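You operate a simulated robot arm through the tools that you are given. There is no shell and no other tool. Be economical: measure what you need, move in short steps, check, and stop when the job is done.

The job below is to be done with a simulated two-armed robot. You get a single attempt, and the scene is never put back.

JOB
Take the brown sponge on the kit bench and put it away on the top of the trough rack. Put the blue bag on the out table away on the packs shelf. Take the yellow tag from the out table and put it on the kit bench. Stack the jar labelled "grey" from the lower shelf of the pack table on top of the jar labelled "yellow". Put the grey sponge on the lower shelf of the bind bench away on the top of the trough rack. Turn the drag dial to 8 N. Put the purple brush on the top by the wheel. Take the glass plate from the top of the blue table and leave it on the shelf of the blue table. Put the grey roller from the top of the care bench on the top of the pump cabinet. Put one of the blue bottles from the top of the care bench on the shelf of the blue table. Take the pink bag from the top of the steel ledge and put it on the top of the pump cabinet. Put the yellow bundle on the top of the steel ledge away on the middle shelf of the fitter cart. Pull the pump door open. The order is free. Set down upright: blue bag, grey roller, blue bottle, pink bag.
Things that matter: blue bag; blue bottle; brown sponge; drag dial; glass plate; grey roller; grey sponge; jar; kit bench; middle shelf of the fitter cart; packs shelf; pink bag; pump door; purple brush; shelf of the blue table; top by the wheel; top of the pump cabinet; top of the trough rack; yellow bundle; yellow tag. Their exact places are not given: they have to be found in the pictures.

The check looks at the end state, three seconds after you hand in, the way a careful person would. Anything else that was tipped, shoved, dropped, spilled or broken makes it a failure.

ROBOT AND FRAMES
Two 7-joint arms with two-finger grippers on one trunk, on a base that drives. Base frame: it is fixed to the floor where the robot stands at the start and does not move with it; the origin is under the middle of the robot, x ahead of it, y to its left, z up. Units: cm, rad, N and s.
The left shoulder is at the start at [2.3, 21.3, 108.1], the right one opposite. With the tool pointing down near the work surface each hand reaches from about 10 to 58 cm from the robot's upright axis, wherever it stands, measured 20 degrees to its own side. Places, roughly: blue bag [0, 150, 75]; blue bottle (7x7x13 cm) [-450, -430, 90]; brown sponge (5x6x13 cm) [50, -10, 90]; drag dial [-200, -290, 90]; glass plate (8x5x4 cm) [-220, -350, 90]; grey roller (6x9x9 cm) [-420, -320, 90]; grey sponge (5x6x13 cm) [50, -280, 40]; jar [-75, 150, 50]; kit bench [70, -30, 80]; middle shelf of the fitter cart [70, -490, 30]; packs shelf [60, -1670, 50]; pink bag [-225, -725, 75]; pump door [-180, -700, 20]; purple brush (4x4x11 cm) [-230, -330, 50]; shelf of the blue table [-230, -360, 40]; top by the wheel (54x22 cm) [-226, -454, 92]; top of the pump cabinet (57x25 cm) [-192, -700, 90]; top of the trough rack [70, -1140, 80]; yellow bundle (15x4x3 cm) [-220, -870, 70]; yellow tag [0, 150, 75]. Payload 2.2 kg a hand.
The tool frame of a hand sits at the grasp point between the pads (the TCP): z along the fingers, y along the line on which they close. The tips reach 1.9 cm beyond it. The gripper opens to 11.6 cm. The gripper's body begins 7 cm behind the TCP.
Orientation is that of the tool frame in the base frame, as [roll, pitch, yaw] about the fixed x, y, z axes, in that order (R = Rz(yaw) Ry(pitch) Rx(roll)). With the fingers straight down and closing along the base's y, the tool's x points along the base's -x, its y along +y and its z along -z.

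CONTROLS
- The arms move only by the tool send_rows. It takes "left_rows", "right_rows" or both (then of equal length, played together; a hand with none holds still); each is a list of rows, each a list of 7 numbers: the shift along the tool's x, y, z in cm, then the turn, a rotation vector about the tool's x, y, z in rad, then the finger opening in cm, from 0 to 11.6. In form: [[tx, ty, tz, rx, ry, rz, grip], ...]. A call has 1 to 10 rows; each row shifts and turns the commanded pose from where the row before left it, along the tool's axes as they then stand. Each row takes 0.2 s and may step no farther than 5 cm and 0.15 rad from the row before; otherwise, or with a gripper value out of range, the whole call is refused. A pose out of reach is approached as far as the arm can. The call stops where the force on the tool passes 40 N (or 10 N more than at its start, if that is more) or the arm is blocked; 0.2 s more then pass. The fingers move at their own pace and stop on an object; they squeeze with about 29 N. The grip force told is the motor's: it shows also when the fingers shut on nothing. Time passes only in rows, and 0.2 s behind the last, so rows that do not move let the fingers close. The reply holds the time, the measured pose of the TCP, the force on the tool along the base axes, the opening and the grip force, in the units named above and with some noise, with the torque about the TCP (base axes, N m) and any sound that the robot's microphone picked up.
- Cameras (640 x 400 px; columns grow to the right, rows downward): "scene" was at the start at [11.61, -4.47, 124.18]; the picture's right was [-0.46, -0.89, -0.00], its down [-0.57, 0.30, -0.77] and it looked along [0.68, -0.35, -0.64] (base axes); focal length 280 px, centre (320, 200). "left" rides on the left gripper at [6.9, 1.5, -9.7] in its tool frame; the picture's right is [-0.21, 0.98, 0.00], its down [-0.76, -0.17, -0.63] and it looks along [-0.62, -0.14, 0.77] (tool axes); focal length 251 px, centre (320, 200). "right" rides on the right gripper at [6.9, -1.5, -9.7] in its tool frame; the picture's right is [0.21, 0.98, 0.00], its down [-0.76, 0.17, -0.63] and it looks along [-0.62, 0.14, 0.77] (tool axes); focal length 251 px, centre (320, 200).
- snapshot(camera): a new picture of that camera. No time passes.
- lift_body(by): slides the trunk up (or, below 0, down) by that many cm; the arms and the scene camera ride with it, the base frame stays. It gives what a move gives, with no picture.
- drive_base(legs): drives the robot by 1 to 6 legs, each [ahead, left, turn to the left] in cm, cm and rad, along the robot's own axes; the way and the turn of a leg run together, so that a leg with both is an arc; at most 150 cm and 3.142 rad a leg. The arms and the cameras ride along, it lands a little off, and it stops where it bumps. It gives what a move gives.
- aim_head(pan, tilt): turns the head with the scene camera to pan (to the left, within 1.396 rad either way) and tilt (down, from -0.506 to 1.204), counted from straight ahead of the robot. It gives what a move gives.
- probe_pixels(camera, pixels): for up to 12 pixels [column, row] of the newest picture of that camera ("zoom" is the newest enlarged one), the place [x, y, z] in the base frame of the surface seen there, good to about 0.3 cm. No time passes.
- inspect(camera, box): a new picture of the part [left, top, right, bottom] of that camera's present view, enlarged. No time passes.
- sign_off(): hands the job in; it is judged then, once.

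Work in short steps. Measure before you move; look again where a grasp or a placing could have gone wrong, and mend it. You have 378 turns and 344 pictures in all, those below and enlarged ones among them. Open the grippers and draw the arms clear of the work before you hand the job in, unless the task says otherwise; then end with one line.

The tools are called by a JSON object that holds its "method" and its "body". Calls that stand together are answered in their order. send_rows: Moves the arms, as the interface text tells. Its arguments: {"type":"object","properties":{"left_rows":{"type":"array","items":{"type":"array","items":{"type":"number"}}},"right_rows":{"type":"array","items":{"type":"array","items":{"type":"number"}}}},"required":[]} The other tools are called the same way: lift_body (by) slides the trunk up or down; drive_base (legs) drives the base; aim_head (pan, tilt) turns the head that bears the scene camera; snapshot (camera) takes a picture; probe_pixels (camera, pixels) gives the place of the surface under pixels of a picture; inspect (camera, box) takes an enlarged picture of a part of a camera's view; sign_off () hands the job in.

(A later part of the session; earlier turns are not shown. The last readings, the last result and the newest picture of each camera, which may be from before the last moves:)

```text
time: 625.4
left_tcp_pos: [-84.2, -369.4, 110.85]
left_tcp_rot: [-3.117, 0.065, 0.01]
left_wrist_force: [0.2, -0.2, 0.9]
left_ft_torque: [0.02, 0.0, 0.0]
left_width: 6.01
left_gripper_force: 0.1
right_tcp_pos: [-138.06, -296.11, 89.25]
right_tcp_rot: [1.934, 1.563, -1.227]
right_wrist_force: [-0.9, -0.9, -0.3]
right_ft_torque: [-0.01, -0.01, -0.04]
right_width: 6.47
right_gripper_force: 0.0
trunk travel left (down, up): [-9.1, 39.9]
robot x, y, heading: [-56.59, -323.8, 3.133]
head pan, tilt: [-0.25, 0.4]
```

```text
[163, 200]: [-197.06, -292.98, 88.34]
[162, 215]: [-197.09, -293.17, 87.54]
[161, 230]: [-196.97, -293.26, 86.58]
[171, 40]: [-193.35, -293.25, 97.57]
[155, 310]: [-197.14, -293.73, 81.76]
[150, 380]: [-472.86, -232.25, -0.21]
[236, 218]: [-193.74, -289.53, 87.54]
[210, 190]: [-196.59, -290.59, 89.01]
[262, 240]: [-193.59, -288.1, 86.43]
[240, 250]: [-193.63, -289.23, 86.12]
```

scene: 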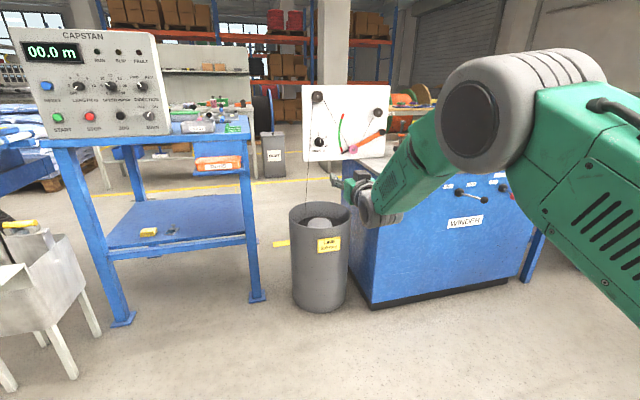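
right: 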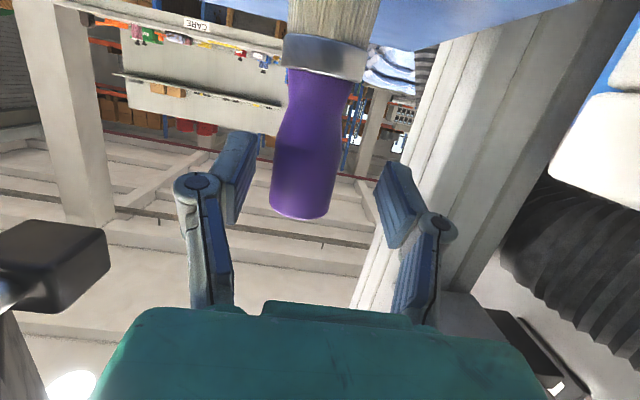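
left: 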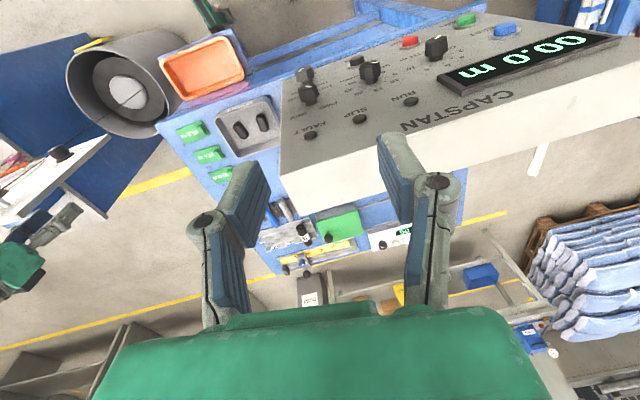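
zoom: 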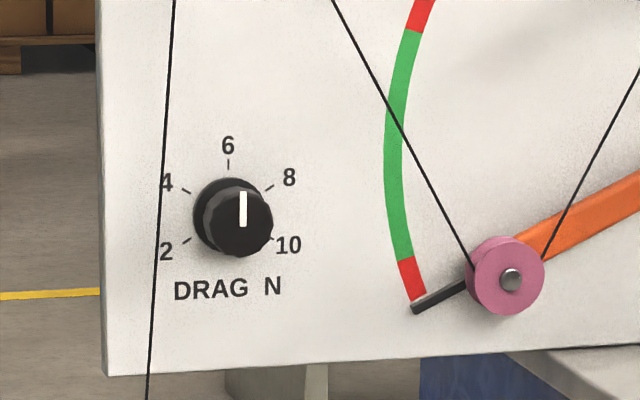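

The thread runs 4.5 cm left of the knob, so I turn the hand to close nearly vertically (60° roll) and then drive closer.

{"method": "send_rows", "body": {"right_rows": [[0, 0, 0, 0, 0, 0.15, 6.5], [0, 0, 0, 0, 0, 0.15, 6.5], [0, 0, 0, 0, 0, 0.15, 6.5], [0, 0, 0, 0, 0, 0.15, 6.5], [0, 0, 0, 0, 0, 0.15, 6.5], [0, 0, 0, 0, 0, 0.15, 6.5], [0, 0, 0, 0, 0, 0.147, 6.5]]}}

{"method": "drive_base", "body": {"legs": [[40, -6.5, 0]]}}

{"method": "snapshot", "body": {"camera": "right"}}

{"method": "aim_head", "body": {"pan": -0.3, "tilt": 0.5}}

{"method": "snapshot", "body": {"camera": "scene"}}

```text
time: 627.0
left_tcp_pos: [-84.27, -368.94, 111.19]
left_tcp_rot: [-3.124, 0.065, 0.009]
left_wrist_force: [0.6, 0.2, 0.0]
left_ft_torque: [0.0, 0.0, -0.02]
left_width: 6.0
left_gripper_force: 0.0
right_tcp_pos: [-138.08, -295.64, 89.26]
right_tcp_rot: [1.573, 0.51, -1.586]
right_wrist_force: [0.4, 0.3, -0.1]
right_ft_torque: [0.0, 0.01, -0.07]
right_width: 6.49
right_gripper_force: 0.0
trunk travel left (down, up): [-9.1, 39.9]
robot x, y, heading: [-56.53, -323.54, 3.131]
head pan, tilt: [-0.25, 0.4]
```

```text
time: 629.5
left_tcp_pos: [-123.62, -362.22, 111.11]
left_tcp_rot: [-3.125, 0.065, 0.015]
left_wrist_force: [-1.0, 0.5, -0.3]
left_ft_torque: [0.02, -0.01, 0.02]
left_width: 6.02
left_gripper_force: 0.1
right_tcp_pos: [-177.9, -289.5, 89.13]
right_tcp_rot: [1.576, 0.512, -1.58]
right_wrist_force: [0.3, 0.6, 0.2]
right_ft_torque: [0.03, 0.05, -0.01]
right_width: 6.48
right_gripper_force: 0.0
trunk travel left (down, up): [-9.1, 39.9]
robot x, y, heading: [-96.09, -316.87, 3.141]
head pan, tilt: [-0.25, 0.4]
```

```text
114 pictures are left
```

right: 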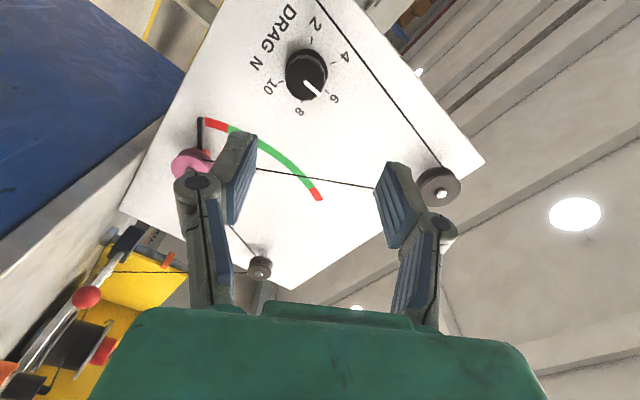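

```text
time: 630.1
left_tcp_pos: [-123.25, -362.25, 111.13]
left_tcp_rot: [-3.123, 0.062, 0.015]
left_wrist_force: [-0.3, 0.7, 0.5]
left_ft_torque: [0.01, 0.0, -0.01]
left_width: 6.01
left_gripper_force: 0.0
right_tcp_pos: [-177.63, -289.36, 89.37]
right_tcp_rot: [1.572, 0.509, -1.581]
right_wrist_force: [0.2, -0.4, -0.9]
right_ft_torque: [-0.03, -0.01, -0.01]
right_width: 6.47
right_gripper_force: 0.0
trunk travel left (down, up): [-9.1, 39.9]
robot x, y, heading: [-96.46, -317.31, 3.142]
head pan, tilt: [-0.3, 0.499]
```

```text
113 pictures are left
```

scene: 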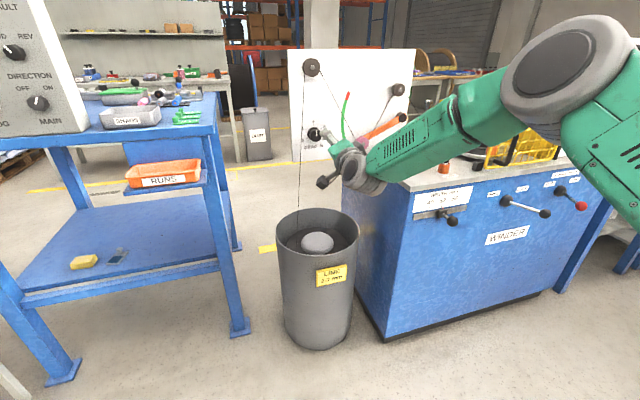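

The hand is in line; I refine the knob centre with the right camera.

{"method": "probe_pixels", "body": {"camera": "right", "pixels": [[309, 80], [300, 85], [318, 70], [295, 75], [322, 85], [305, 62], [310, 98]]}}

```text
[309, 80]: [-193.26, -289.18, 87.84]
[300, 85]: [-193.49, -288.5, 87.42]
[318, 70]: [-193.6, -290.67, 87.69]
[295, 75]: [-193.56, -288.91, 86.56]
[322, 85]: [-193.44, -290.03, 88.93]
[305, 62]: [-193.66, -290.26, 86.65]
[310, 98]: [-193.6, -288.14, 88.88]
```

Knob centre ≈(y -289.35, z 87.75). I align and advance 11 cm, then check.

{"method": "send_rows", "body": {"right_rows": [[0.38, -0.68, 1, 0, 0, 0, 7], [0.38, -0.68, 2.5, 0, 0, 0, 7], [0, 0, 2.5, 0, 0, 0, 7], [0, 0, 2.5, 0, 0, 0, 7], [0, 0, 2.5, 0, 0, 0, 7], [0, 0, 0, 0, 0, 0, 7]]}}

{"method": "snapshot", "body": {"camera": "right"}}

```text
time: 631.5
left_tcp_pos: [-123.24, -362.39, 110.91]
left_tcp_rot: [-3.121, 0.061, 0.015]
left_wrist_force: [0.3, -0.1, -0.7]
left_ft_torque: [-0.04, 0.03, -0.01]
left_width: 6.0
left_gripper_force: 0.0
right_tcp_pos: [-188.49, -289.4, 87.97]
right_tcp_rot: [1.571, 0.509, -1.582]
right_wrist_force: [0.3, 0.0, -0.2]
right_ft_torque: [-0.02, -0.04, 0.02]
right_width: 6.98
right_gripper_force: 0.0
trunk travel left (down, up): [-9.1, 39.9]
robot x, y, heading: [-96.37, -316.95, 3.136]
head pan, tilt: [-0.3, 0.499]
```

```text
112 pictures are left
```

right: 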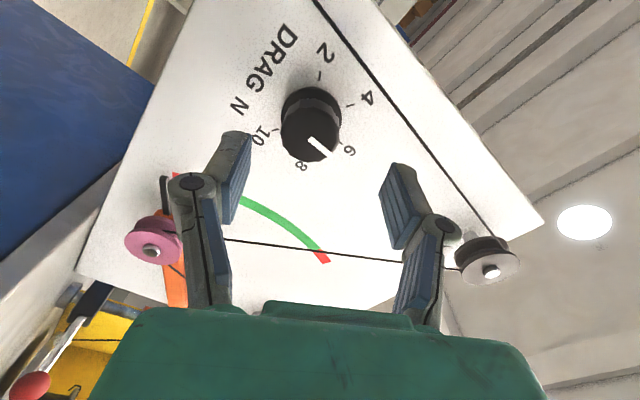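

Aligned; I advance 5.8 cm so the pads straddle the knob, then close.

{"method": "send_rows", "body": {"right_rows": [[0, 0, 2, 0, 0, 0, 7], [0, 0, 2, 0, 0, 0, 7], [0, 0, 1.7, 0, 0, 0, 7], [0, 0, 0, 0, 0, 0, 7]]}}

{"method": "snapshot", "body": {"camera": "right"}}

```text
time: 632.5
left_tcp_pos: [-123.34, -362.4, 110.99]
left_tcp_rot: [-3.12, 0.062, 0.016]
left_wrist_force: [0.5, 0.4, 0.8]
left_ft_torque: [0.01, -0.02, 0.02]
left_width: 5.99
left_gripper_force: 0.0
right_tcp_pos: [-189.24, -289.5, 87.64]
right_tcp_rot: [1.57, 0.512, -1.581]
right_wrist_force: [0.3, 0.6, -0.1]
right_ft_torque: [0.0, -0.01, 0.01]
right_width: 6.99
right_gripper_force: 0.0
right hand out of reach, approached as far as the arm can: row 1, 2, 3
trunk travel left (down, up): [-9.1, 39.9]
robot x, y, heading: [-96.09, -316.92, 3.139]
head pan, tilt: [-0.3, 0.499]
```

```text
111 pictures are left
```

right: 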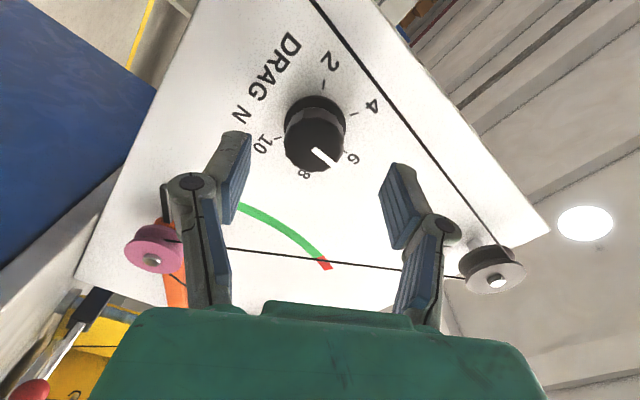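

At the arm's limit; I retract the hand 8 cm and drive 13 cm forward instead.

{"method": "send_rows", "body": {"right_rows": [[0, 0, -3, 0, 0, 0, 7], [0, 0, -3, 0, 0, 0, 7], [0, 0, -2, 0, 0, 0, 7]]}}

{"method": "drive_base", "body": {"legs": [[9, 0, 0]]}}

{"method": "send_rows", "body": {"right_rows": [[0, 0, 0, 0, 0, 0, 7], [0, 0, 0, 0, 0, 0, 7]]}}

{"method": "snapshot", "body": {"camera": "right"}}

```text
time: 633.3
left_tcp_pos: [-123.21, -362.23, 110.96]
left_tcp_rot: [-3.121, 0.064, 0.016]
left_wrist_force: [0.2, -0.3, -0.1]
left_ft_torque: [-0.02, 0.02, 0.01]
left_width: 5.97
left_gripper_force: 0.1
right_tcp_pos: [-180.75, -289.7, 87.68]
right_tcp_rot: [1.568, 0.511, -1.582]
right_wrist_force: [-0.6, -0.1, -0.2]
right_ft_torque: [-0.01, 0.01, -0.01]
right_width: 6.99
right_gripper_force: 0.0
trunk travel left (down, up): [-9.1, 39.9]
robot x, y, heading: [-96.44, -317.22, 3.14]
head pan, tilt: [-0.3, 0.499]
```

```text
time: 634.5
left_tcp_pos: [-132.48, -362.2, 111.01]
left_tcp_rot: [-3.121, 0.06, 0.018]
left_wrist_force: [0.1, 0.1, -0.1]
left_ft_torque: [-0.02, 0.01, 0.0]
left_width: 6.0
left_gripper_force: 0.0
right_tcp_pos: [-190.08, -289.77, 87.39]
right_tcp_rot: [1.573, 0.509, -1.579]
right_wrist_force: [-0.4, 0.1, 0.4]
right_ft_torque: [0.02, 0.04, 0.0]
right_width: 7.01
right_gripper_force: 0.0
trunk travel left (down, up): [-9.1, 39.9]
robot x, y, heading: [-105.55, -317.34, 3.137]
head pan, tilt: [-0.3, 0.499]
```

```text
time: 635.0
left_tcp_pos: [-132.21, -362.28, 110.91]
left_tcp_rot: [-3.119, 0.06, 0.017]
left_wrist_force: [-0.1, -1.5, -0.1]
left_ft_torque: [0.02, -0.02, 0.05]
left_width: 5.97
left_gripper_force: 0.1
right_tcp_pos: [-189.79, -289.64, 87.68]
right_tcp_rot: [1.568, 0.509, -1.583]
right_wrist_force: [-0.4, 0.0, -0.5]
right_ft_torque: [-0.01, 0.02, 0.0]
right_width: 7.02
right_gripper_force: 0.2
trunk travel left (down, up): [-9.1, 39.9]
robot x, y, heading: [-105.74, -316.91, 3.136]
head pan, tilt: [-0.3, 0.499]
```

```text
110 pictures are left
```

right: 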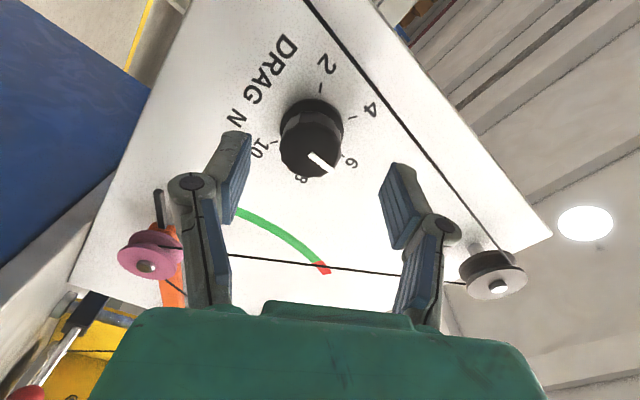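

Advancing 4.6 cm and closing on the knob.

{"method": "send_rows", "body": {"right_rows": [[-0.2, -0.1, 1.6, 0, 0, 0, 7], [0, 0, 1.6, 0, 0, 0, 7], [0, 0, 1.4, 0, 0, 0, 7], [0, 0, 0, 0, 0, 0, 4], [0, 0, 0, 0, 0, 0, 3], [0, 0, 0, 0, 0, 0, 3]]}}

{"method": "snapshot", "body": {"camera": "right"}}

```text
time: 636.5
left_tcp_pos: [-132.34, -362.19, 110.85]
left_tcp_rot: [-3.12, 0.055, 0.016]
left_wrist_force: [-0.4, 0.0, 0.0]
left_ft_torque: [-0.01, -0.02, -0.04]
left_width: 6.01
left_gripper_force: 0.0
right_tcp_pos: [-194.33, -289.25, 87.29]
right_tcp_rot: [1.572, 0.51, -1.581]
right_wrist_force: [2.6, 2.4, -8.0]
right_ft_torque: [-0.02, 0.04, -1.01]
right_width: 3.83
right_gripper_force: 45.6
trunk travel left (down, up): [-9.1, 39.9]
robot x, y, heading: [-105.22, -317.2, 3.135]
head pan, tilt: [-0.3, 0.499]
```

```text
109 pictures are left
```

right: 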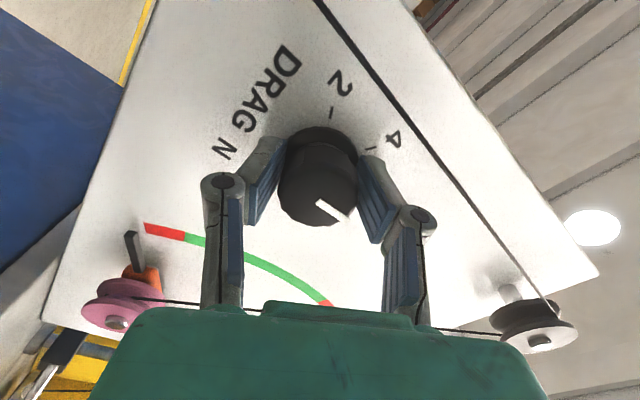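

Gripped. I turn the hand 60° clockwise about its axis.

{"method": "send_rows", "body": {"right_rows": [[-0.15, 0.26, 0, 0, 0, 0.13, 3], [0, 0, 0, 0, 0, 0.15, 3], [0, 0, 0, 0, 0, 0.15, 3], [0, 0, 0, 0, 0, 0.15, 3], [0, 0, 0, 0, 0, 0.15, 3], [0, 0, 0, 0, 0, 0.15, 3], [0, 0, 0, 0, 0, 0.15, 3], [0, 0, 0, 0, 0, 0, 3]]}}

{"method": "inspect", "body": {"camera": "scene", "box": [290, 100, 370, 170]}}

{"method": "snapshot", "body": {"camera": "right"}}

```text
time: 638.2
left_tcp_pos: [-132.25, -362.18, 110.97]
left_tcp_rot: [-3.123, 0.058, 0.017]
left_wrist_force: [0.7, 0.8, 0.0]
left_ft_torque: [0.01, -0.03, 0.0]
left_width: 6.03
left_gripper_force: 0.0
right_tcp_pos: [-194.43, -289.23, 87.57]
right_tcp_rot: [1.576, -0.523, -1.584]
right_wrist_force: [20.5, 6.3, -21.7]
right_ft_torque: [-0.05, -0.33, -0.07]
right_width: 3.8
right_gripper_force: 45.3
trunk travel left (down, up): [-9.1, 39.9]
robot x, y, heading: [-105.56, -317.05, 3.14]
head pan, tilt: [-0.3, 0.499]
```

```text
5.71 times, centred on (330, 135) of scene
```

zoom: 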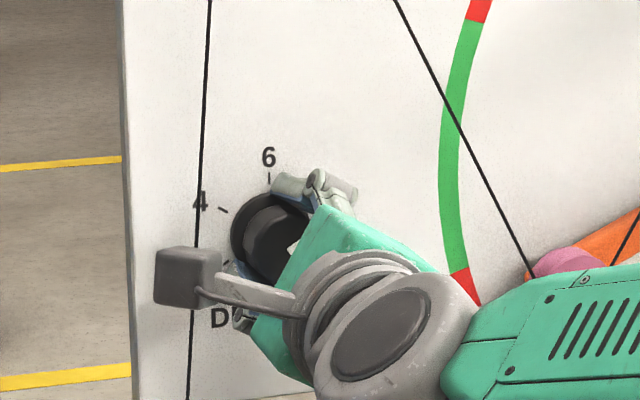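

```text
107 pictures are left
```

right: 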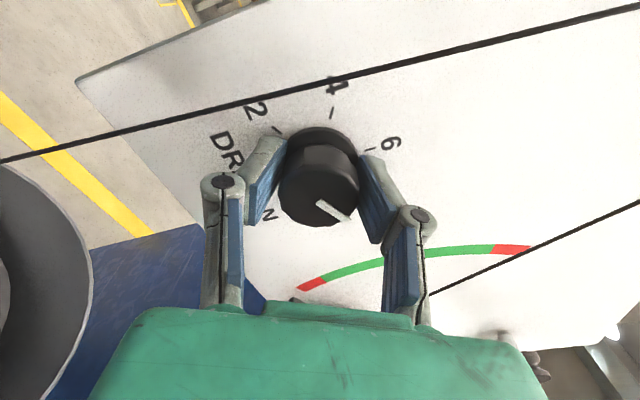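

The knob turned with the hand (~59°). I open, retreat straight back, and check the pointer.

{"method": "send_rows", "body": {"right_rows": [[0, 0, 0, 0, 0, 0, 5], [0, 0, 0, 0, 0, 0, 6.8], [0, 0, -1.5, 0, 0, 0, 6.8], [0, 0, -3, 0, 0, 0, 6.8], [0, 0, -3, 0, 0, 0, 6.8]]}}

{"method": "drive_base", "body": {"legs": [[-25, 0, 0]]}}

{"method": "inspect", "body": {"camera": "scene", "box": [280, 100, 380, 180]}}

```text
time: 639.5
left_tcp_pos: [-132.24, -362.25, 110.95]
left_tcp_rot: [-3.121, 0.058, 0.021]
left_wrist_force: [-0.7, -0.1, -0.1]
left_ft_torque: [-0.01, -0.01, 0.01]
left_width: 6.01
left_gripper_force: 0.0
right_tcp_pos: [-186.81, -289.63, 88.06]
right_tcp_rot: [1.569, -0.522, -1.582]
right_wrist_force: [-0.5, 0.5, 0.1]
right_ft_torque: [-0.01, 0.02, -0.02]
right_width: 6.77
right_gripper_force: 0.1
trunk travel left (down, up): [-9.1, 39.9]
robot x, y, heading: [-105.57, -317.54, 3.139]
head pan, tilt: [-0.3, 0.499]
```

```text
time: 641.3
left_tcp_pos: [-107.47, -362.34, 111.02]
left_tcp_rot: [-3.121, 0.06, 0.012]
left_wrist_force: [0.7, 0.1, -0.4]
left_ft_torque: [0.0, 0.04, 0.02]
left_width: 5.99
left_gripper_force: 0.0
right_tcp_pos: [-161.92, -289.31, 88.05]
right_tcp_rot: [1.569, -0.52, -1.585]
right_wrist_force: [0.2, 1.0, 0.9]
right_ft_torque: [0.04, -0.02, -0.01]
right_width: 6.78
right_gripper_force: 0.1
trunk travel left (down, up): [-9.1, 39.9]
robot x, y, heading: [-80.45, -317.17, 3.13]
head pan, tilt: [-0.3, 0.499]
```

```text
5.00 times, centred on (330, 140) of scene
```

zoom: 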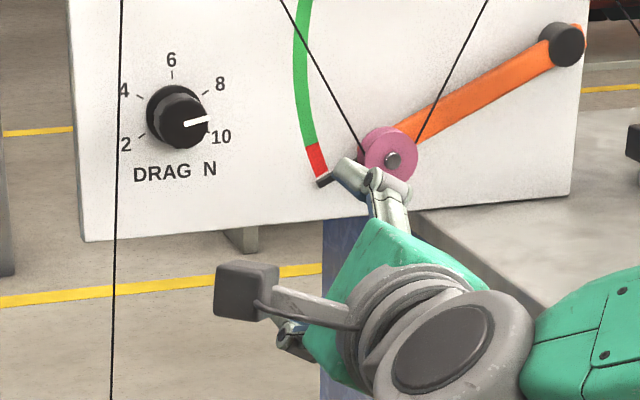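

The pointer is around 8; I zoom further to judge precisely.

{"method": "inspect", "body": {"camera": "scene", "box": [298, 108, 334, 138]}}

```text
13.33 times, centred on (316, 123) of scene
```

zoom: 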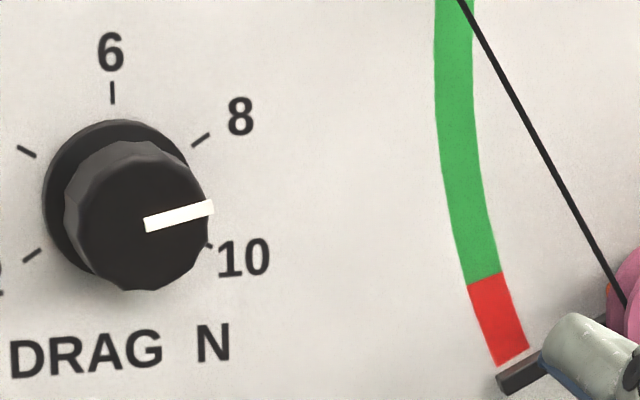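

The mark is at about 75° in this view, i.e. ≈8.6 N — slightly too far. I go back, regrip and turn it back by about 0.3 rad.

{"method": "drive_base", "body": {"legs": [[25, 0, 0.008]]}}

{"method": "send_rows", "body": {"right_rows": [[0, 0, 0, 0, 0, 0, 6.8], [0, 0, 0, 0, 0, 0, 6.8], [0, 0, 0, 0, 0, 0, 6.8]]}}

{"method": "snapshot", "body": {"camera": "right"}}

```text
time: 643.1
left_tcp_pos: [-132.28, -362.41, 110.88]
left_tcp_rot: [-3.118, 0.055, 0.018]
left_wrist_force: [0.0, -0.1, -0.3]
left_ft_torque: [-0.02, -0.03, -0.01]
left_width: 5.98
left_gripper_force: 0.1
right_tcp_pos: [-186.9, -289.76, 88.13]
right_tcp_rot: [1.568, -0.52, -1.577]
right_wrist_force: [0.1, 0.4, -0.5]
right_ft_torque: [0.01, 0.01, 0.0]
right_width: 6.8
right_gripper_force: 0.1
trunk travel left (down, up): [-9.1, 39.9]
robot x, y, heading: [-106.05, -316.91, 3.138]
head pan, tilt: [-0.3, 0.499]
```

```text
time: 643.9
left_tcp_pos: [-131.92, -362.54, 110.75]
left_tcp_rot: [-3.118, 0.049, 0.021]
left_wrist_force: [0.4, 0.3, -0.4]
left_ft_torque: [0.01, -0.02, 0.01]
left_width: 5.98
left_gripper_force: 0.1
right_tcp_pos: [-186.61, -289.7, 88.4]
right_tcp_rot: [1.564, -0.521, -1.573]
right_wrist_force: [-0.2, 0.1, -0.6]
right_ft_torque: [0.0, 0.01, 0.0]
right_width: 6.78
right_gripper_force: 0.1
trunk travel left (down, up): [-9.1, 39.9]
robot x, y, heading: [-105.7, -316.96, 3.143]
head pan, tilt: [-0.3, 0.499]
```

```text
104 pictures are left
```

right: 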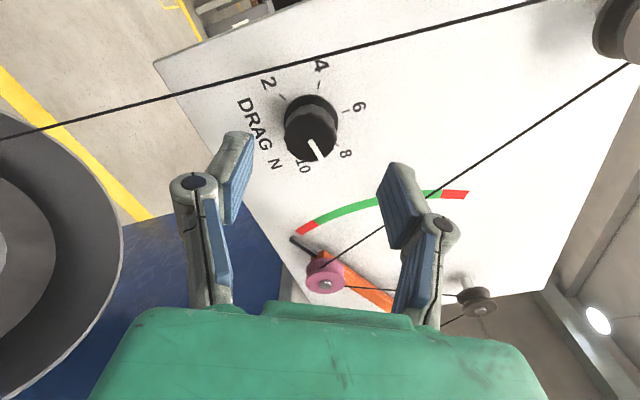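

{"method": "inspect", "body": {"camera": "right", "box": [250, 50, 380, 180]}}

```text
3.08 times, centred on (315, 115) of right
```

zoom: 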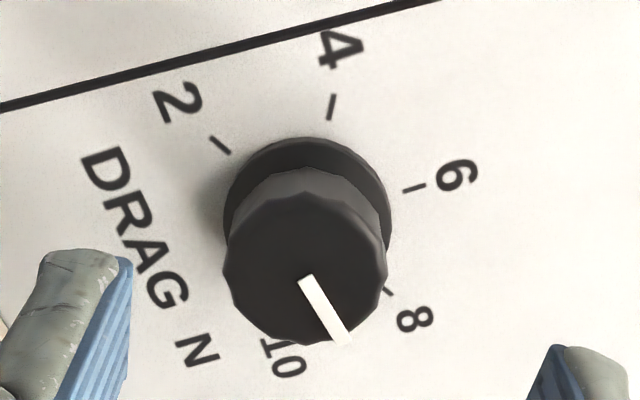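

Measured precisely, the pointer is 17° past 8 (≈8.6 N). I regrip the knob, centred slightly lower this time.

{"method": "send_rows", "body": {"right_rows": [[-0.56, -0.48, 1, 0, 0, 0, 6.8], [-0.57, -0.49, 2, 0, 0, 0, 6.8], [0, 0, 2.4, 0, 0, 0, 6.8], [0, 0, 2.4, 0, 0, 0, 6.8], [0, 0, 0, 0, 0, 0, 5], [0, 0, 0, 0, 0, 0, 3.6], [0, 0, 0, 0, 0, 0, 3.6]]}}

{"method": "inspect", "body": {"camera": "right", "box": [230, 90, 410, 260]}}

```text
time: 645.5
left_tcp_pos: [-131.83, -362.42, 110.83]
left_tcp_rot: [-3.116, 0.052, 0.02]
left_wrist_force: [0.0, -0.5, 1.3]
left_ft_torque: [-0.02, -0.02, 0.01]
left_width: 5.99
left_gripper_force: 0.1
right_tcp_pos: [-194.29, -289.27, 87.28]
right_tcp_rot: [1.558, -0.519, -1.576]
right_wrist_force: [-2.6, 3.9, 9.9]
right_ft_torque: [-0.01, 0.09, -0.02]
right_width: 4.32
right_gripper_force: 5.1
trunk travel left (down, up): [-9.1, 39.9]
robot x, y, heading: [-105.57, -316.99, 3.14]
head pan, tilt: [-0.3, 0.499]
```

```text
2.35 times, centred on (320, 175) of right
```

zoom: 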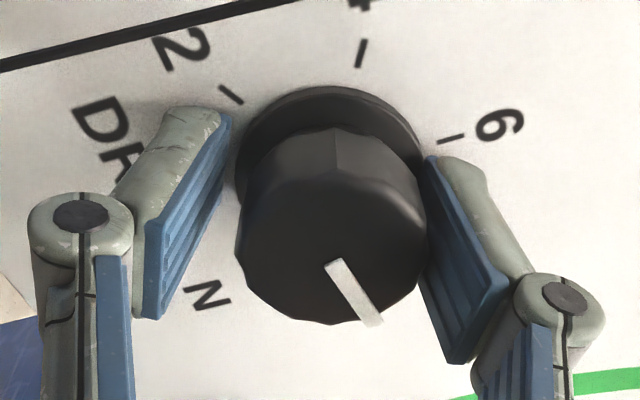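

The upper finger touches first; I shift 0.4 cm toward it, close fully, and turn back 0.29 rad.

{"method": "send_rows", "body": {"right_rows": [[0, 0.4, 0, 0, 0, 0, 4.6], [0, 0, 0, 0, 0, 0, 3.5], [0, 0, 0, 0, 0, 0, 3.5], [0, 0, 0, 0, 0, 0, 3.5]]}}

{"method": "inspect", "body": {"camera": "right", "box": [230, 90, 410, 260]}}

```text
time: 646.5
left_tcp_pos: [-131.78, -362.43, 110.81]
left_tcp_rot: [-3.118, 0.051, 0.02]
left_wrist_force: [-0.2, -0.1, 0.5]
left_ft_torque: [0.04, 0.0, 0.01]
left_width: 6.02
left_gripper_force: 0.0
right_tcp_pos: [-194.35, -289.17, 87.3]
right_tcp_rot: [1.561, -0.52, -1.575]
right_wrist_force: [0.0, 2.5, 5.9]
right_ft_torque: [0.0, 0.05, -0.04]
right_width: 3.97
right_gripper_force: 3.3
trunk travel left (down, up): [-9.1, 39.9]
robot x, y, heading: [-105.58, -317.54, 3.136]
head pan, tilt: [-0.3, 0.499]
```

```text
2.35 times, centred on (320, 175) of right
```

zoom: 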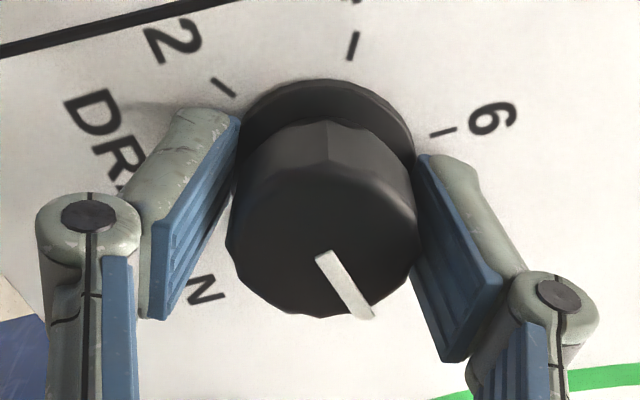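

{"method": "send_rows", "body": {"right_rows": [[0, 0.15, 0, 0, 0, 0, 2.8], [0, 0, 0, 0, 0, 0, 2.8], [0, 0, 0, 0, 0, -0.1, 2.8], [0, 0, 0, 0, 0, -0.1, 2.8], [0, 0, 0, 0, 0, -0.09, 2.8], [0, 0, 0, 0, 0, 0, 2.8]]}}

{"method": "inspect", "body": {"camera": "right", "box": [230, 90, 410, 260]}}

```text
time: 647.9
left_tcp_pos: [-131.75, -362.5, 110.75]
left_tcp_rot: [-3.115, 0.056, 0.023]
left_wrist_force: [-0.1, -0.7, -0.7]
left_ft_torque: [0.01, -0.02, -0.01]
left_width: 6.0
left_gripper_force: 0.1
right_tcp_pos: [-194.3, -289.15, 87.51]
right_tcp_rot: [1.567, -0.227, -1.575]
right_wrist_force: [27.3, -4.2, -3.8]
right_ft_torque: [0.02, -0.06, 0.36]
right_width: 3.79
right_gripper_force: 44.9
trunk travel left (down, up): [-9.1, 39.9]
robot x, y, heading: [-105.6, -317.11, 3.136]
head pan, tilt: [-0.3, 0.499]
```

```text
2.35 times, centred on (320, 175) of right
```

zoom: 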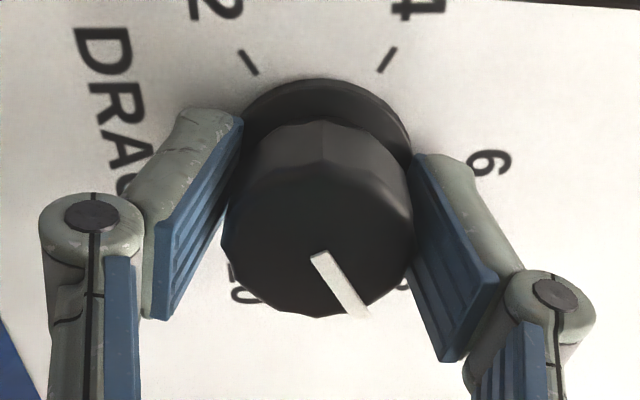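

Turned back without slip. I ease off, open in small steps, retreat and check.

{"method": "send_rows", "body": {"right_rows": [[0, 0, 0, 0, 0, 0, 3.9], [0, 0, 0, 0, 0, 0, 4.3], [0, 0, 0, 0, 0, 0, 5.2], [0, 0, 0, 0, 0, 0, 6.8], [0, 0, -2, 0, 0, 0, 6.8], [0, 0, -3, 0, 0, 0, 6.8], [0, 0, -3, 0, 0, 0, 6.8]]}}

{"method": "inspect", "body": {"camera": "right", "box": [240, 40, 400, 190]}}

```text
time: 649.5
left_tcp_pos: [-131.93, -362.38, 110.76]
left_tcp_rot: [-3.117, 0.052, 0.021]
left_wrist_force: [0.0, -0.6, -0.4]
left_ft_torque: [0.01, 0.02, 0.0]
left_width: 5.99
left_gripper_force: 0.2
right_tcp_pos: [-186.33, -288.69, 87.25]
right_tcp_rot: [1.563, -0.231, -1.577]
right_wrist_force: [0.4, 0.5, 0.1]
right_ft_torque: [0.02, -0.01, 0.01]
right_width: 6.8
right_gripper_force: 0.0
trunk travel left (down, up): [-9.1, 39.9]
robot x, y, heading: [-105.26, -317.05, 3.141]
head pan, tilt: [-0.3, 0.499]
```

```text
2.67 times, centred on (320, 115) of right
```

zoom: 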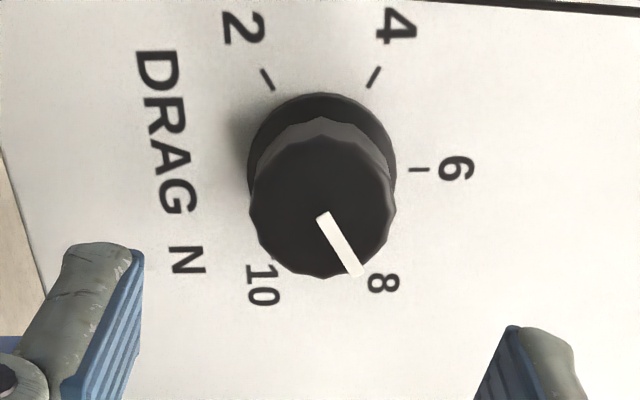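

The pointer now reads ≈7.9–8 N. I back off, and bring the right hand back to a downward pose.

{"method": "drive_base", "body": {"legs": [[-40, 0, 0]]}}

{"method": "send_rows", "body": {"right_rows": [[0, 0, -3, 0, 0, -0.15, 6], [0, 0, -3, 0, 0, -0.15, 6], [0, 0, -3, 0, 0, -0.15, 6], [0, 0, -3, 0, 0, -0.15, 6], [0, 0, -3, 0, 0, -0.15, 6], [0, 0, -3, 0, 0, -0.15, 6], [0, 0, -3, 0, 0, -0.15, 6], [0, 0, -2, 0, 0, -0.15, 6], [0, 0, 0, 0, 0, -0.15, 6], [0, 0, 0, 0, 0, -0.15, 6]]}}

{"method": "send_rows", "body": {"right_rows": [[0, 0, 0, 0, 0, -0.15, 6], [0, 0, 0, 0, 0, -0.15, 6], [0, 0, 0, 0, 0.15, 0, 6], [0, 0, 0, 0, 0.15, 0, 6], [0, 0, 0, 0, 0.15, 0, 6], [0, 0, 0, 0, 0.15, 0, 6], [0, 0, 0, 0, 0.15, 0, 6], [0, 0, 0, 0, 0.15, 0, 6], [0, 0, 0, 0, 0.15, 0, 6], [0, 0, 0, 0, 0.15, 0, 6]]}}

{"method": "drive_base", "body": {"legs": [[0, 0, -1.57], [150, 0, 0], [110, 0, 0]]}}

{"method": "aim_head", "body": {"pan": 1.1, "tilt": 0.25}}

{"method": "snapshot", "body": {"camera": "scene"}}

```text
time: 652.0
left_tcp_pos: [-92.32, -362.47, 110.88]
left_tcp_rot: [-3.117, 0.053, 0.019]
left_wrist_force: [0.1, -0.6, 0.2]
left_ft_torque: [-0.01, -0.01, 0.03]
left_width: 6.02
left_gripper_force: 0.1
right_tcp_pos: [-146.72, -288.8, 87.37]
right_tcp_rot: [1.562, -0.232, -1.578]
right_wrist_force: [-0.9, 0.1, -0.4]
right_ft_torque: [-0.03, -0.03, -0.02]
right_width: 6.8
right_gripper_force: 0.1
trunk travel left (down, up): [-9.1, 39.9]
robot x, y, heading: [-65.92, -317.23, 3.141]
head pan, tilt: [-0.3, 0.499]
```

```text
time: 654.2
left_tcp_pos: [-92.15, -362.54, 110.71]
left_tcp_rot: [-3.112, 0.047, 0.019]
left_wrist_force: [0.6, 0.2, -0.4]
left_ft_torque: [-0.01, -0.01, 0.0]
left_width: 5.99
left_gripper_force: 0.0
right_tcp_pos: [-123.49, -289.09, 87.33]
right_tcp_rot: [1.538, 1.272, -1.611]
right_wrist_force: [0.6, 0.5, 0.2]
right_ft_torque: [-0.04, -0.02, 0.01]
right_width: 5.97
right_gripper_force: 0.1
trunk travel left (down, up): [-9.1, 39.9]
robot x, y, heading: [-65.94, -317.38, 3.139]
head pan, tilt: [-0.3, 0.499]
```

```text
time: 656.4
left_tcp_pos: [-92.29, -362.57, 110.51]
left_tcp_rot: [-3.114, 0.048, 0.018]
left_wrist_force: [-0.4, 0.0, 0.2]
left_ft_torque: [0.01, -0.01, 0.03]
left_width: 6.02
left_gripper_force: 0.0
right_tcp_pos: [-123.62, -289.12, 87.26]
right_tcp_rot: [-3.141, 0.376, -0.01]
right_wrist_force: [0.4, -0.4, -0.3]
right_ft_torque: [-0.02, -0.01, 0.01]
right_width: 6.0
right_gripper_force: 0.1
trunk travel left (down, up): [-9.1, 39.9]
robot x, y, heading: [-65.99, -316.95, 3.139]
head pan, tilt: [-0.3, 0.499]
```

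```text
time: 673.0
left_tcp_pos: [-105.65, -28.35, 110.64]
left_tcp_rot: [-3.113, 0.048, -1.575]
left_wrist_force: [0.1, 0.1, -1.7]
left_ft_torque: [0.03, 0.0, 0.02]
left_width: 6.0
left_gripper_force: 0.1
right_tcp_pos: [-31.34, 1.19, 87.32]
right_tcp_rot: [3.141, 0.381, -1.605]
right_wrist_force: [1.2, 0.6, 0.0]
right_ft_torque: [0.03, 0.01, -0.01]
right_width: 5.99
right_gripper_force: 0.0
trunk travel left (down, up): [-9.1, 39.9]
robot x, y, heading: [-60.51, -55.57, 1.542]
head pan, tilt: [-0.3, 0.499]
```

```text
time: 674.5
left_tcp_pos: [-105.68, -28.52, 110.42]
left_tcp_rot: [-3.109, 0.048, -1.574]
left_wrist_force: [0.1, -0.4, -0.1]
left_ft_torque: [-0.01, -0.01, 0.0]
left_width: 6.03
left_gripper_force: 0.0
right_tcp_pos: [-31.43, 0.98, 87.51]
right_tcp_rot: [3.141, 0.382, -1.606]
right_wrist_force: [-0.3, 0.0, -0.7]
right_ft_torque: [0.03, 0.0, 0.03]
right_width: 6.02
right_gripper_force: 0.0
trunk travel left (down, up): [-9.1, 39.9]
robot x, y, heading: [-60.54, -55.68, 1.545]
head pan, tilt: [1.1, 0.25]
```

```text
98 pictures are left
```

scene: 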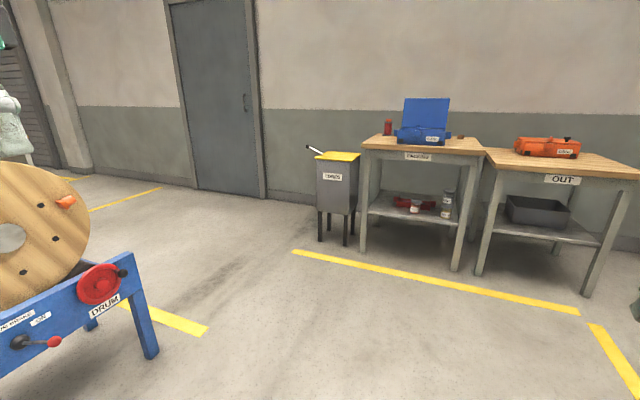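

The way west is open between the DRUM machine and the wall. I probe a few points for routing.

{"method": "probe_pixels", "body": {"camera": "scene", "pixels": [[150, 355], [170, 230], [120, 210], [90, 240], [60, 190], [180, 320], [200, 190], [330, 240]]}}

{"method": "aim_head", "body": {"pan": 0.0, "tilt": 0.35}}

{"method": "drive_base", "body": {"legs": [[55, 0, 0.03], [0, 0, 1.57]]}}

{"method": "snapshot", "body": {"camera": "scene"}}

```text
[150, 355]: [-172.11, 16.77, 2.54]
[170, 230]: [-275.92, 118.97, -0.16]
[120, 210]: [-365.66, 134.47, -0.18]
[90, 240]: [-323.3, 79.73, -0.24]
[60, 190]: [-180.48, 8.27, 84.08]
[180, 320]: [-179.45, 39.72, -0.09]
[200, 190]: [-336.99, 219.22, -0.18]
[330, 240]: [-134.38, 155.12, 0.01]
```

```text
time: 675.9
left_tcp_pos: [-105.61, -28.54, 110.51]
left_tcp_rot: [-3.114, 0.048, -1.575]
left_wrist_force: [-1.0, 0.1, 0.0]
left_ft_torque: [0.01, -0.04, 0.02]
left_width: 6.0
left_gripper_force: 0.1
right_tcp_pos: [-31.44, 1.12, 87.57]
right_tcp_rot: [3.141, 0.383, -1.606]
right_wrist_force: [1.2, -0.1, 0.6]
right_ft_torque: [-0.04, 0.0, 0.0]
right_width: 6.0
right_gripper_force: 0.2
trunk travel left (down, up): [-9.1, 39.9]
robot x, y, heading: [-60.92, -55.43, 1.545]
head pan, tilt: [0.0, 0.351]
```

```text
time: 682.8
left_tcp_pos: [-86.04, -47.69, 110.61]
left_tcp_rot: [-3.114, 0.047, 0.031]
left_wrist_force: [-0.1, 0.0, -0.4]
left_ft_torque: [-0.02, -0.03, -0.03]
left_width: 5.99
left_gripper_force: 0.0
right_tcp_pos: [-118.22, 25.43, 87.51]
right_tcp_rot: [-3.141, 0.383, 0.003]
right_wrist_force: [0.3, 1.2, 0.4]
right_ft_torque: [-0.01, 0.01, 0.02]
right_width: 5.99
right_gripper_force: 0.0
trunk travel left (down, up): [-9.1, 39.9]
robot x, y, heading: [-60.66, -2.27, -3.134]
head pan, tilt: [0.0, 0.351]
```

```text
97 pictures are left
```

scene: 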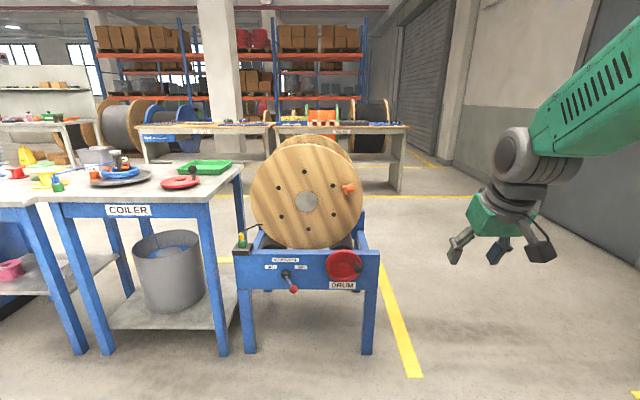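

I drive around the drum's north end and look down the rear aisle.

{"method": "drive_base", "body": {"legs": [[0, -68, 0], [130, 0, 0], [115, 0, 0], [0, 0, 1.565]]}}

{"method": "snapshot", "body": {"camera": "scene"}}

{"method": "probe_pixels", "body": {"camera": "scene", "pixels": [[320, 200], [250, 200], [400, 200], [320, 170], [280, 170], [360, 170], [200, 220], [450, 220], [320, 150]]}}

```text
time: 701.8
left_tcp_pos: [-258.12, 34.61, 110.46]
left_tcp_rot: [-3.112, 0.044, 1.592]
left_wrist_force: [-0.8, 0.0, 0.1]
left_ft_torque: [-0.01, 0.01, -0.03]
left_width: 6.0
left_gripper_force: 0.1
right_tcp_pos: [-331.6, 3.23, 87.63]
right_tcp_rot: [-3.141, 0.384, 1.563]
right_wrist_force: [-0.8, 0.6, 0.4]
right_ft_torque: [0.0, -0.01, 0.02]
right_width: 6.02
right_gripper_force: 0.0
trunk travel left (down, up): [-9.1, 39.9]
robot x, y, heading: [-304.02, 60.31, -1.569]
head pan, tilt: [0.0, 0.351]
```

```text
96 pictures are left
```

scene: 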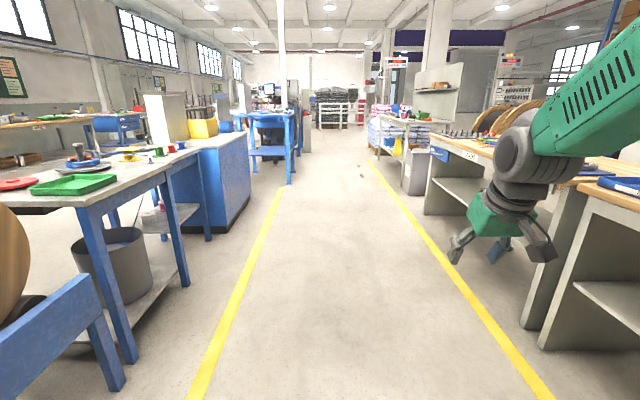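

```text
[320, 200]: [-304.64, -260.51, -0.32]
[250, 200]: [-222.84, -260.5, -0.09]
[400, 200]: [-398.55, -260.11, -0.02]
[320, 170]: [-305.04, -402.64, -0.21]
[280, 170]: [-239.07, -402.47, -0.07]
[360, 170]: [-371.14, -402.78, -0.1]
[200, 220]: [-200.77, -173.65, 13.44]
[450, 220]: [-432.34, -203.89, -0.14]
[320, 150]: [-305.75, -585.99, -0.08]
```

The rear aisle is clear. I drive down to y≈-370 and turn right to face the care bench.

{"method": "drive_base", "body": {"legs": [[150, 0, 0], [150, 0, 0], [130, 0, 0], [0, 0, -1.57]]}}

{"method": "lift_body", "body": {"by": 16}}

{"method": "aim_head", "body": {"pan": 0.0, "tilt": 0.45}}

{"method": "snapshot", "body": {"camera": "scene"}}

```text
time: 726.6
left_tcp_pos: [-332.33, -421.89, 110.39]
left_tcp_rot: [-3.111, 0.042, -0.005]
left_wrist_force: [-0.3, 0.5, -0.7]
left_ft_torque: [-0.02, 0.0, 0.02]
left_width: 5.99
left_gripper_force: 0.1
right_tcp_pos: [-361.65, -347.57, 87.79]
right_tcp_rot: [3.141, 0.385, -0.036]
right_wrist_force: [0.7, 0.1, 0.3]
right_ft_torque: [-0.02, -0.03, -0.02]
right_width: 6.0
right_gripper_force: 0.1
trunk travel left (down, up): [-9.1, 39.9]
robot x, y, heading: [-305.09, -377.27, 3.11]
head pan, tilt: [0.0, 0.351]
```

```text
time: 728.4
left_tcp_pos: [-332.29, -422.06, 126.37]
left_tcp_rot: [-3.107, 0.038, -0.008]
left_wrist_force: [0.7, 0.2, -0.3]
left_ft_torque: [-0.01, 0.02, -0.04]
left_width: 6.01
left_gripper_force: 0.0
right_tcp_pos: [-361.57, -347.54, 103.9]
right_tcp_rot: [3.14, 0.388, -0.037]
right_wrist_force: [-0.1, 0.4, 0.5]
right_ft_torque: [-0.01, -0.03, 0.0]
right_width: 5.98
right_gripper_force: 0.0
trunk travel left (down, up): [-25.1, 23.9]
robot x, y, heading: [-305.39, -377.1, 3.108]
head pan, tilt: [0.0, 0.351]
```

```text
time: 729.1
left_tcp_pos: [-332.22, -421.89, 126.32]
left_tcp_rot: [-3.109, 0.038, -0.008]
left_wrist_force: [0.5, -0.5, -0.7]
left_ft_torque: [0.0, 0.0, 0.0]
left_width: 5.99
left_gripper_force: 0.1
right_tcp_pos: [-361.51, -347.6, 103.92]
right_tcp_rot: [-3.142, 0.387, -0.037]
right_wrist_force: [0.7, -0.9, -0.1]
right_ft_torque: [-0.02, 0.0, -0.01]
right_width: 6.01
right_gripper_force: 0.0
trunk travel left (down, up): [-25.1, 23.9]
robot x, y, heading: [-305.06, -377.23, 3.113]
head pan, tilt: [0.0, 0.45]
```

```text
95 pictures are left
```

scene: 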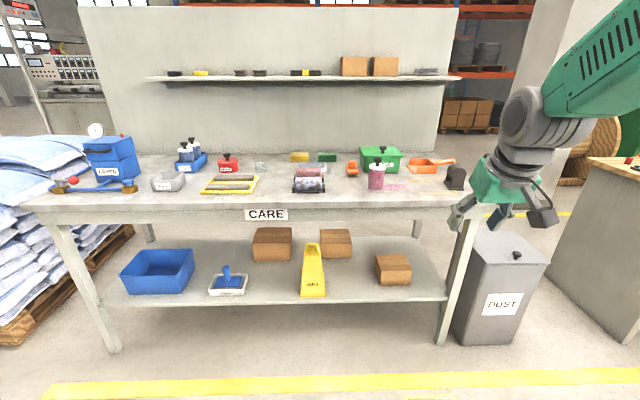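

I zoom on the bench top and probe the candidates (bottles at (190,150), dark roller at (455,177)).

{"method": "inspect", "body": {"camera": "scene", "box": [150, 120, 480, 220]}}

{"method": "probe_pixels", "body": {"camera": "scene", "pixels": [[185, 152], [194, 148], [190, 165], [455, 178], [455, 170], [455, 188], [310, 175], [300, 200], [470, 195], [376, 175], [380, 155]]}}

```text
1.94 times, centred on (315, 170) of scene
```

zoom: 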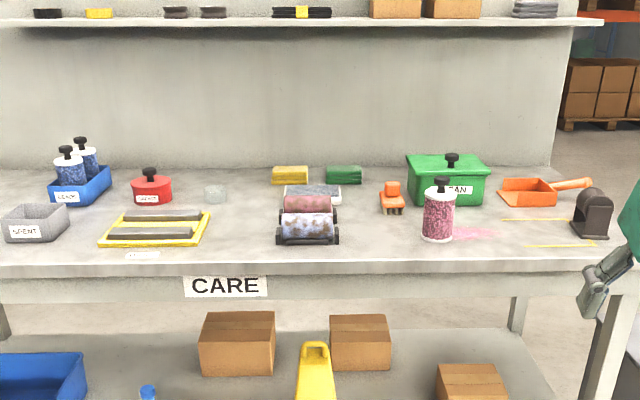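

```text
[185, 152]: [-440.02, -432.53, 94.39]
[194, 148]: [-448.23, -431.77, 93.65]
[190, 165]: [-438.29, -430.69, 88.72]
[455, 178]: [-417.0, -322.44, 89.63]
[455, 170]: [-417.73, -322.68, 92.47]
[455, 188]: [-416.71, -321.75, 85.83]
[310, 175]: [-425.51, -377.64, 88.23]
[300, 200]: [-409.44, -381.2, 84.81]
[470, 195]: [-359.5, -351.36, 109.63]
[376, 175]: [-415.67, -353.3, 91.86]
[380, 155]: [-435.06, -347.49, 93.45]
```

Bottles stand at (-440,-432) and behind; the dark roller at (-417,-322). I tilt both hands, drive closer, and look at the roller with the right camera.

{"method": "send_rows", "body": {"left_rows": [[-1.5, 0, 1, 0, -0.13, 0, 10], [-1.5, 0, 1, 0, -0.13, 0, 10], [-1.5, 0, 1, 0, -0.13, 0, 10], [-1.5, 0, 1, 0, -0.13, 0, 10], [-1.5, 0, 1, 0, -0.13, 0, 10], [-1.5, 0, 1, 0, -0.13, 0, 10], [-1.5, 0, 1, 0, -0.13, 0, 10]], "right_rows": [[0, 0, 0, 0, -0.13, 0, 11], [0, 0, 0, 0, -0.13, 0, 11], [0, 0, 0, 0, -0.13, 0, 11], [0, 0, 0, 0, -0.13, 0, 11], [0, 0, 0, 0, 0, 0, 11], [0, 0, 0, 0, 0, 0, 11], [0, 0, 0, 0, 0, 0, 11]]}}

{"method": "drive_base", "body": {"legs": [[38, -25, 0.03]]}}

{"method": "snapshot", "body": {"camera": "right"}}

```text
time: 730.7
left_tcp_pos: [-345.32, -423.96, 124.44]
left_tcp_rot: [-3.087, 0.955, 0.036]
left_wrist_force: [0.3, -0.3, 0.3]
left_ft_torque: [0.02, 0.03, -0.03]
left_width: 9.98
left_gripper_force: 0.0
left hand out of reach, approached as far as the arm can: row 1, 2, 3
right_tcp_pos: [-361.45, -347.7, 103.77]
right_tcp_rot: [3.141, 0.907, -0.037]
right_wrist_force: [0.0, -0.7, -0.1]
right_ft_torque: [0.0, -0.01, -0.03]
right_width: 11.04
right_gripper_force: 0.0
trunk travel left (down, up): [-25.1, 23.9]
robot x, y, heading: [-305.19, -377.18, 3.107]
head pan, tilt: [0.0, 0.45]
```

```text
time: 733.4
left_tcp_pos: [-380.66, -400.02, 124.22]
left_tcp_rot: [-3.08, 0.953, 0.078]
left_wrist_force: [0.4, 0.1, 0.3]
left_ft_torque: [0.02, 0.0, 0.02]
left_width: 10.02
left_gripper_force: 0.0
right_tcp_pos: [-399.66, -324.38, 103.96]
right_tcp_rot: [-3.134, 0.908, 0.005]
right_wrist_force: [0.1, 1.1, 0.4]
right_ft_torque: [0.04, -0.02, 0.0]
right_width: 11.01
right_gripper_force: 0.1
trunk travel left (down, up): [-25.1, 23.9]
robot x, y, heading: [-342.46, -351.43, -3.133]
head pan, tilt: [0.0, 0.45]
```

```text
93 pictures are left
```

right: 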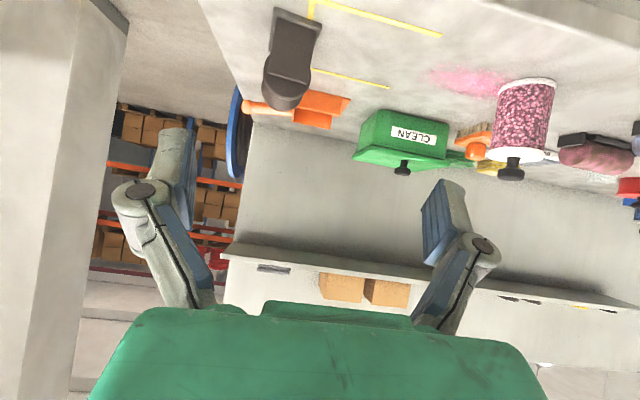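

{"method": "probe_pixels", "body": {"camera": "right", "pixels": [[285, 95], [268, 75], [310, 80], [295, 40], [275, 15], [318, 30], [290, 70], [305, 55]]}}

{"method": "inspect", "body": {"camera": "right", "box": [240, 0, 350, 120]}}

```text
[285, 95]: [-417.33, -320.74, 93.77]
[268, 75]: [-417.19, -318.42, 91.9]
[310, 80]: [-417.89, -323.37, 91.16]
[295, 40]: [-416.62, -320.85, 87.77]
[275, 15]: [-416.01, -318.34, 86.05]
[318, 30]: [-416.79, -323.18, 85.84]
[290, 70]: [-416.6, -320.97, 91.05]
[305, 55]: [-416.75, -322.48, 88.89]
```

```text
3.33 times, centred on (295, 60) of right
```

zoom: 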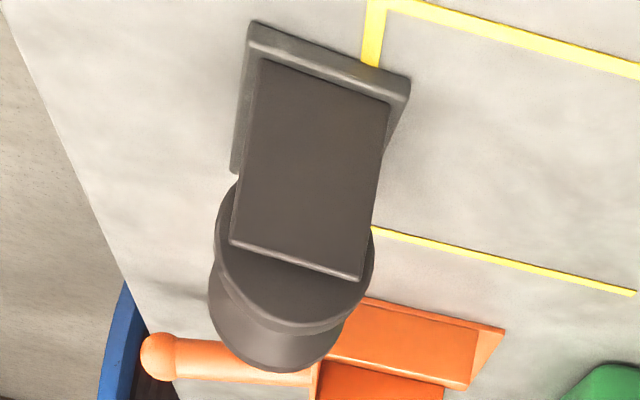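

Roller: 5.5 cm wide (y), centre ≈(-420.5,-320.9,89.5). I approach along the tool axis.

{"method": "send_rows", "body": {"right_rows": [[-0.35, -0.9, 4, 0, 0, 0, 11], [-0.35, -0.9, 4, 0, 0, 0, 11], [-0.35, -0.9, 4, 0, 0, 0, 11], [-0.35, -0.8, 4, 0, 0, 0, 11], [0, 0, 3, 0, 0, 0, 11]]}}

{"method": "snapshot", "body": {"camera": "right"}}

```text
time: 734.6
left_tcp_pos: [-380.59, -399.75, 124.5]
left_tcp_rot: [-3.082, 0.954, 0.076]
left_wrist_force: [0.2, 0.9, 0.3]
left_ft_torque: [-0.02, -0.01, -0.01]
left_width: 9.98
left_gripper_force: 0.1
right_tcp_pos: [-415.33, -320.94, 93.43]
right_tcp_rot: [-3.139, 0.91, 0.003]
right_wrist_force: [0.2, 0.6, -0.7]
right_ft_torque: [0.01, -0.03, 0.01]
right_width: 10.99
right_gripper_force: 0.0
trunk travel left (down, up): [-25.1, 23.9]
robot x, y, heading: [-342.55, -351.42, -3.134]
head pan, tilt: [0.0, 0.45]
```

```text
91 pictures are left
```

right: 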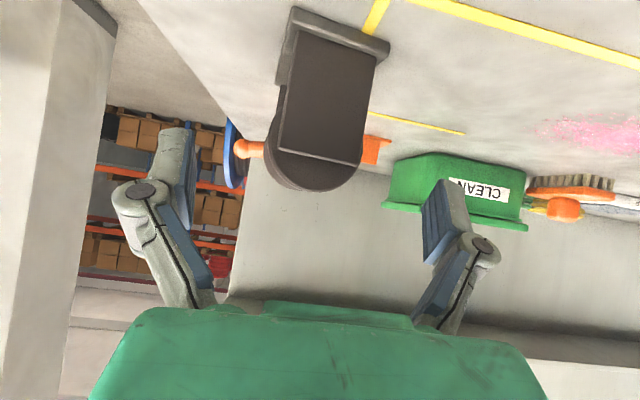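

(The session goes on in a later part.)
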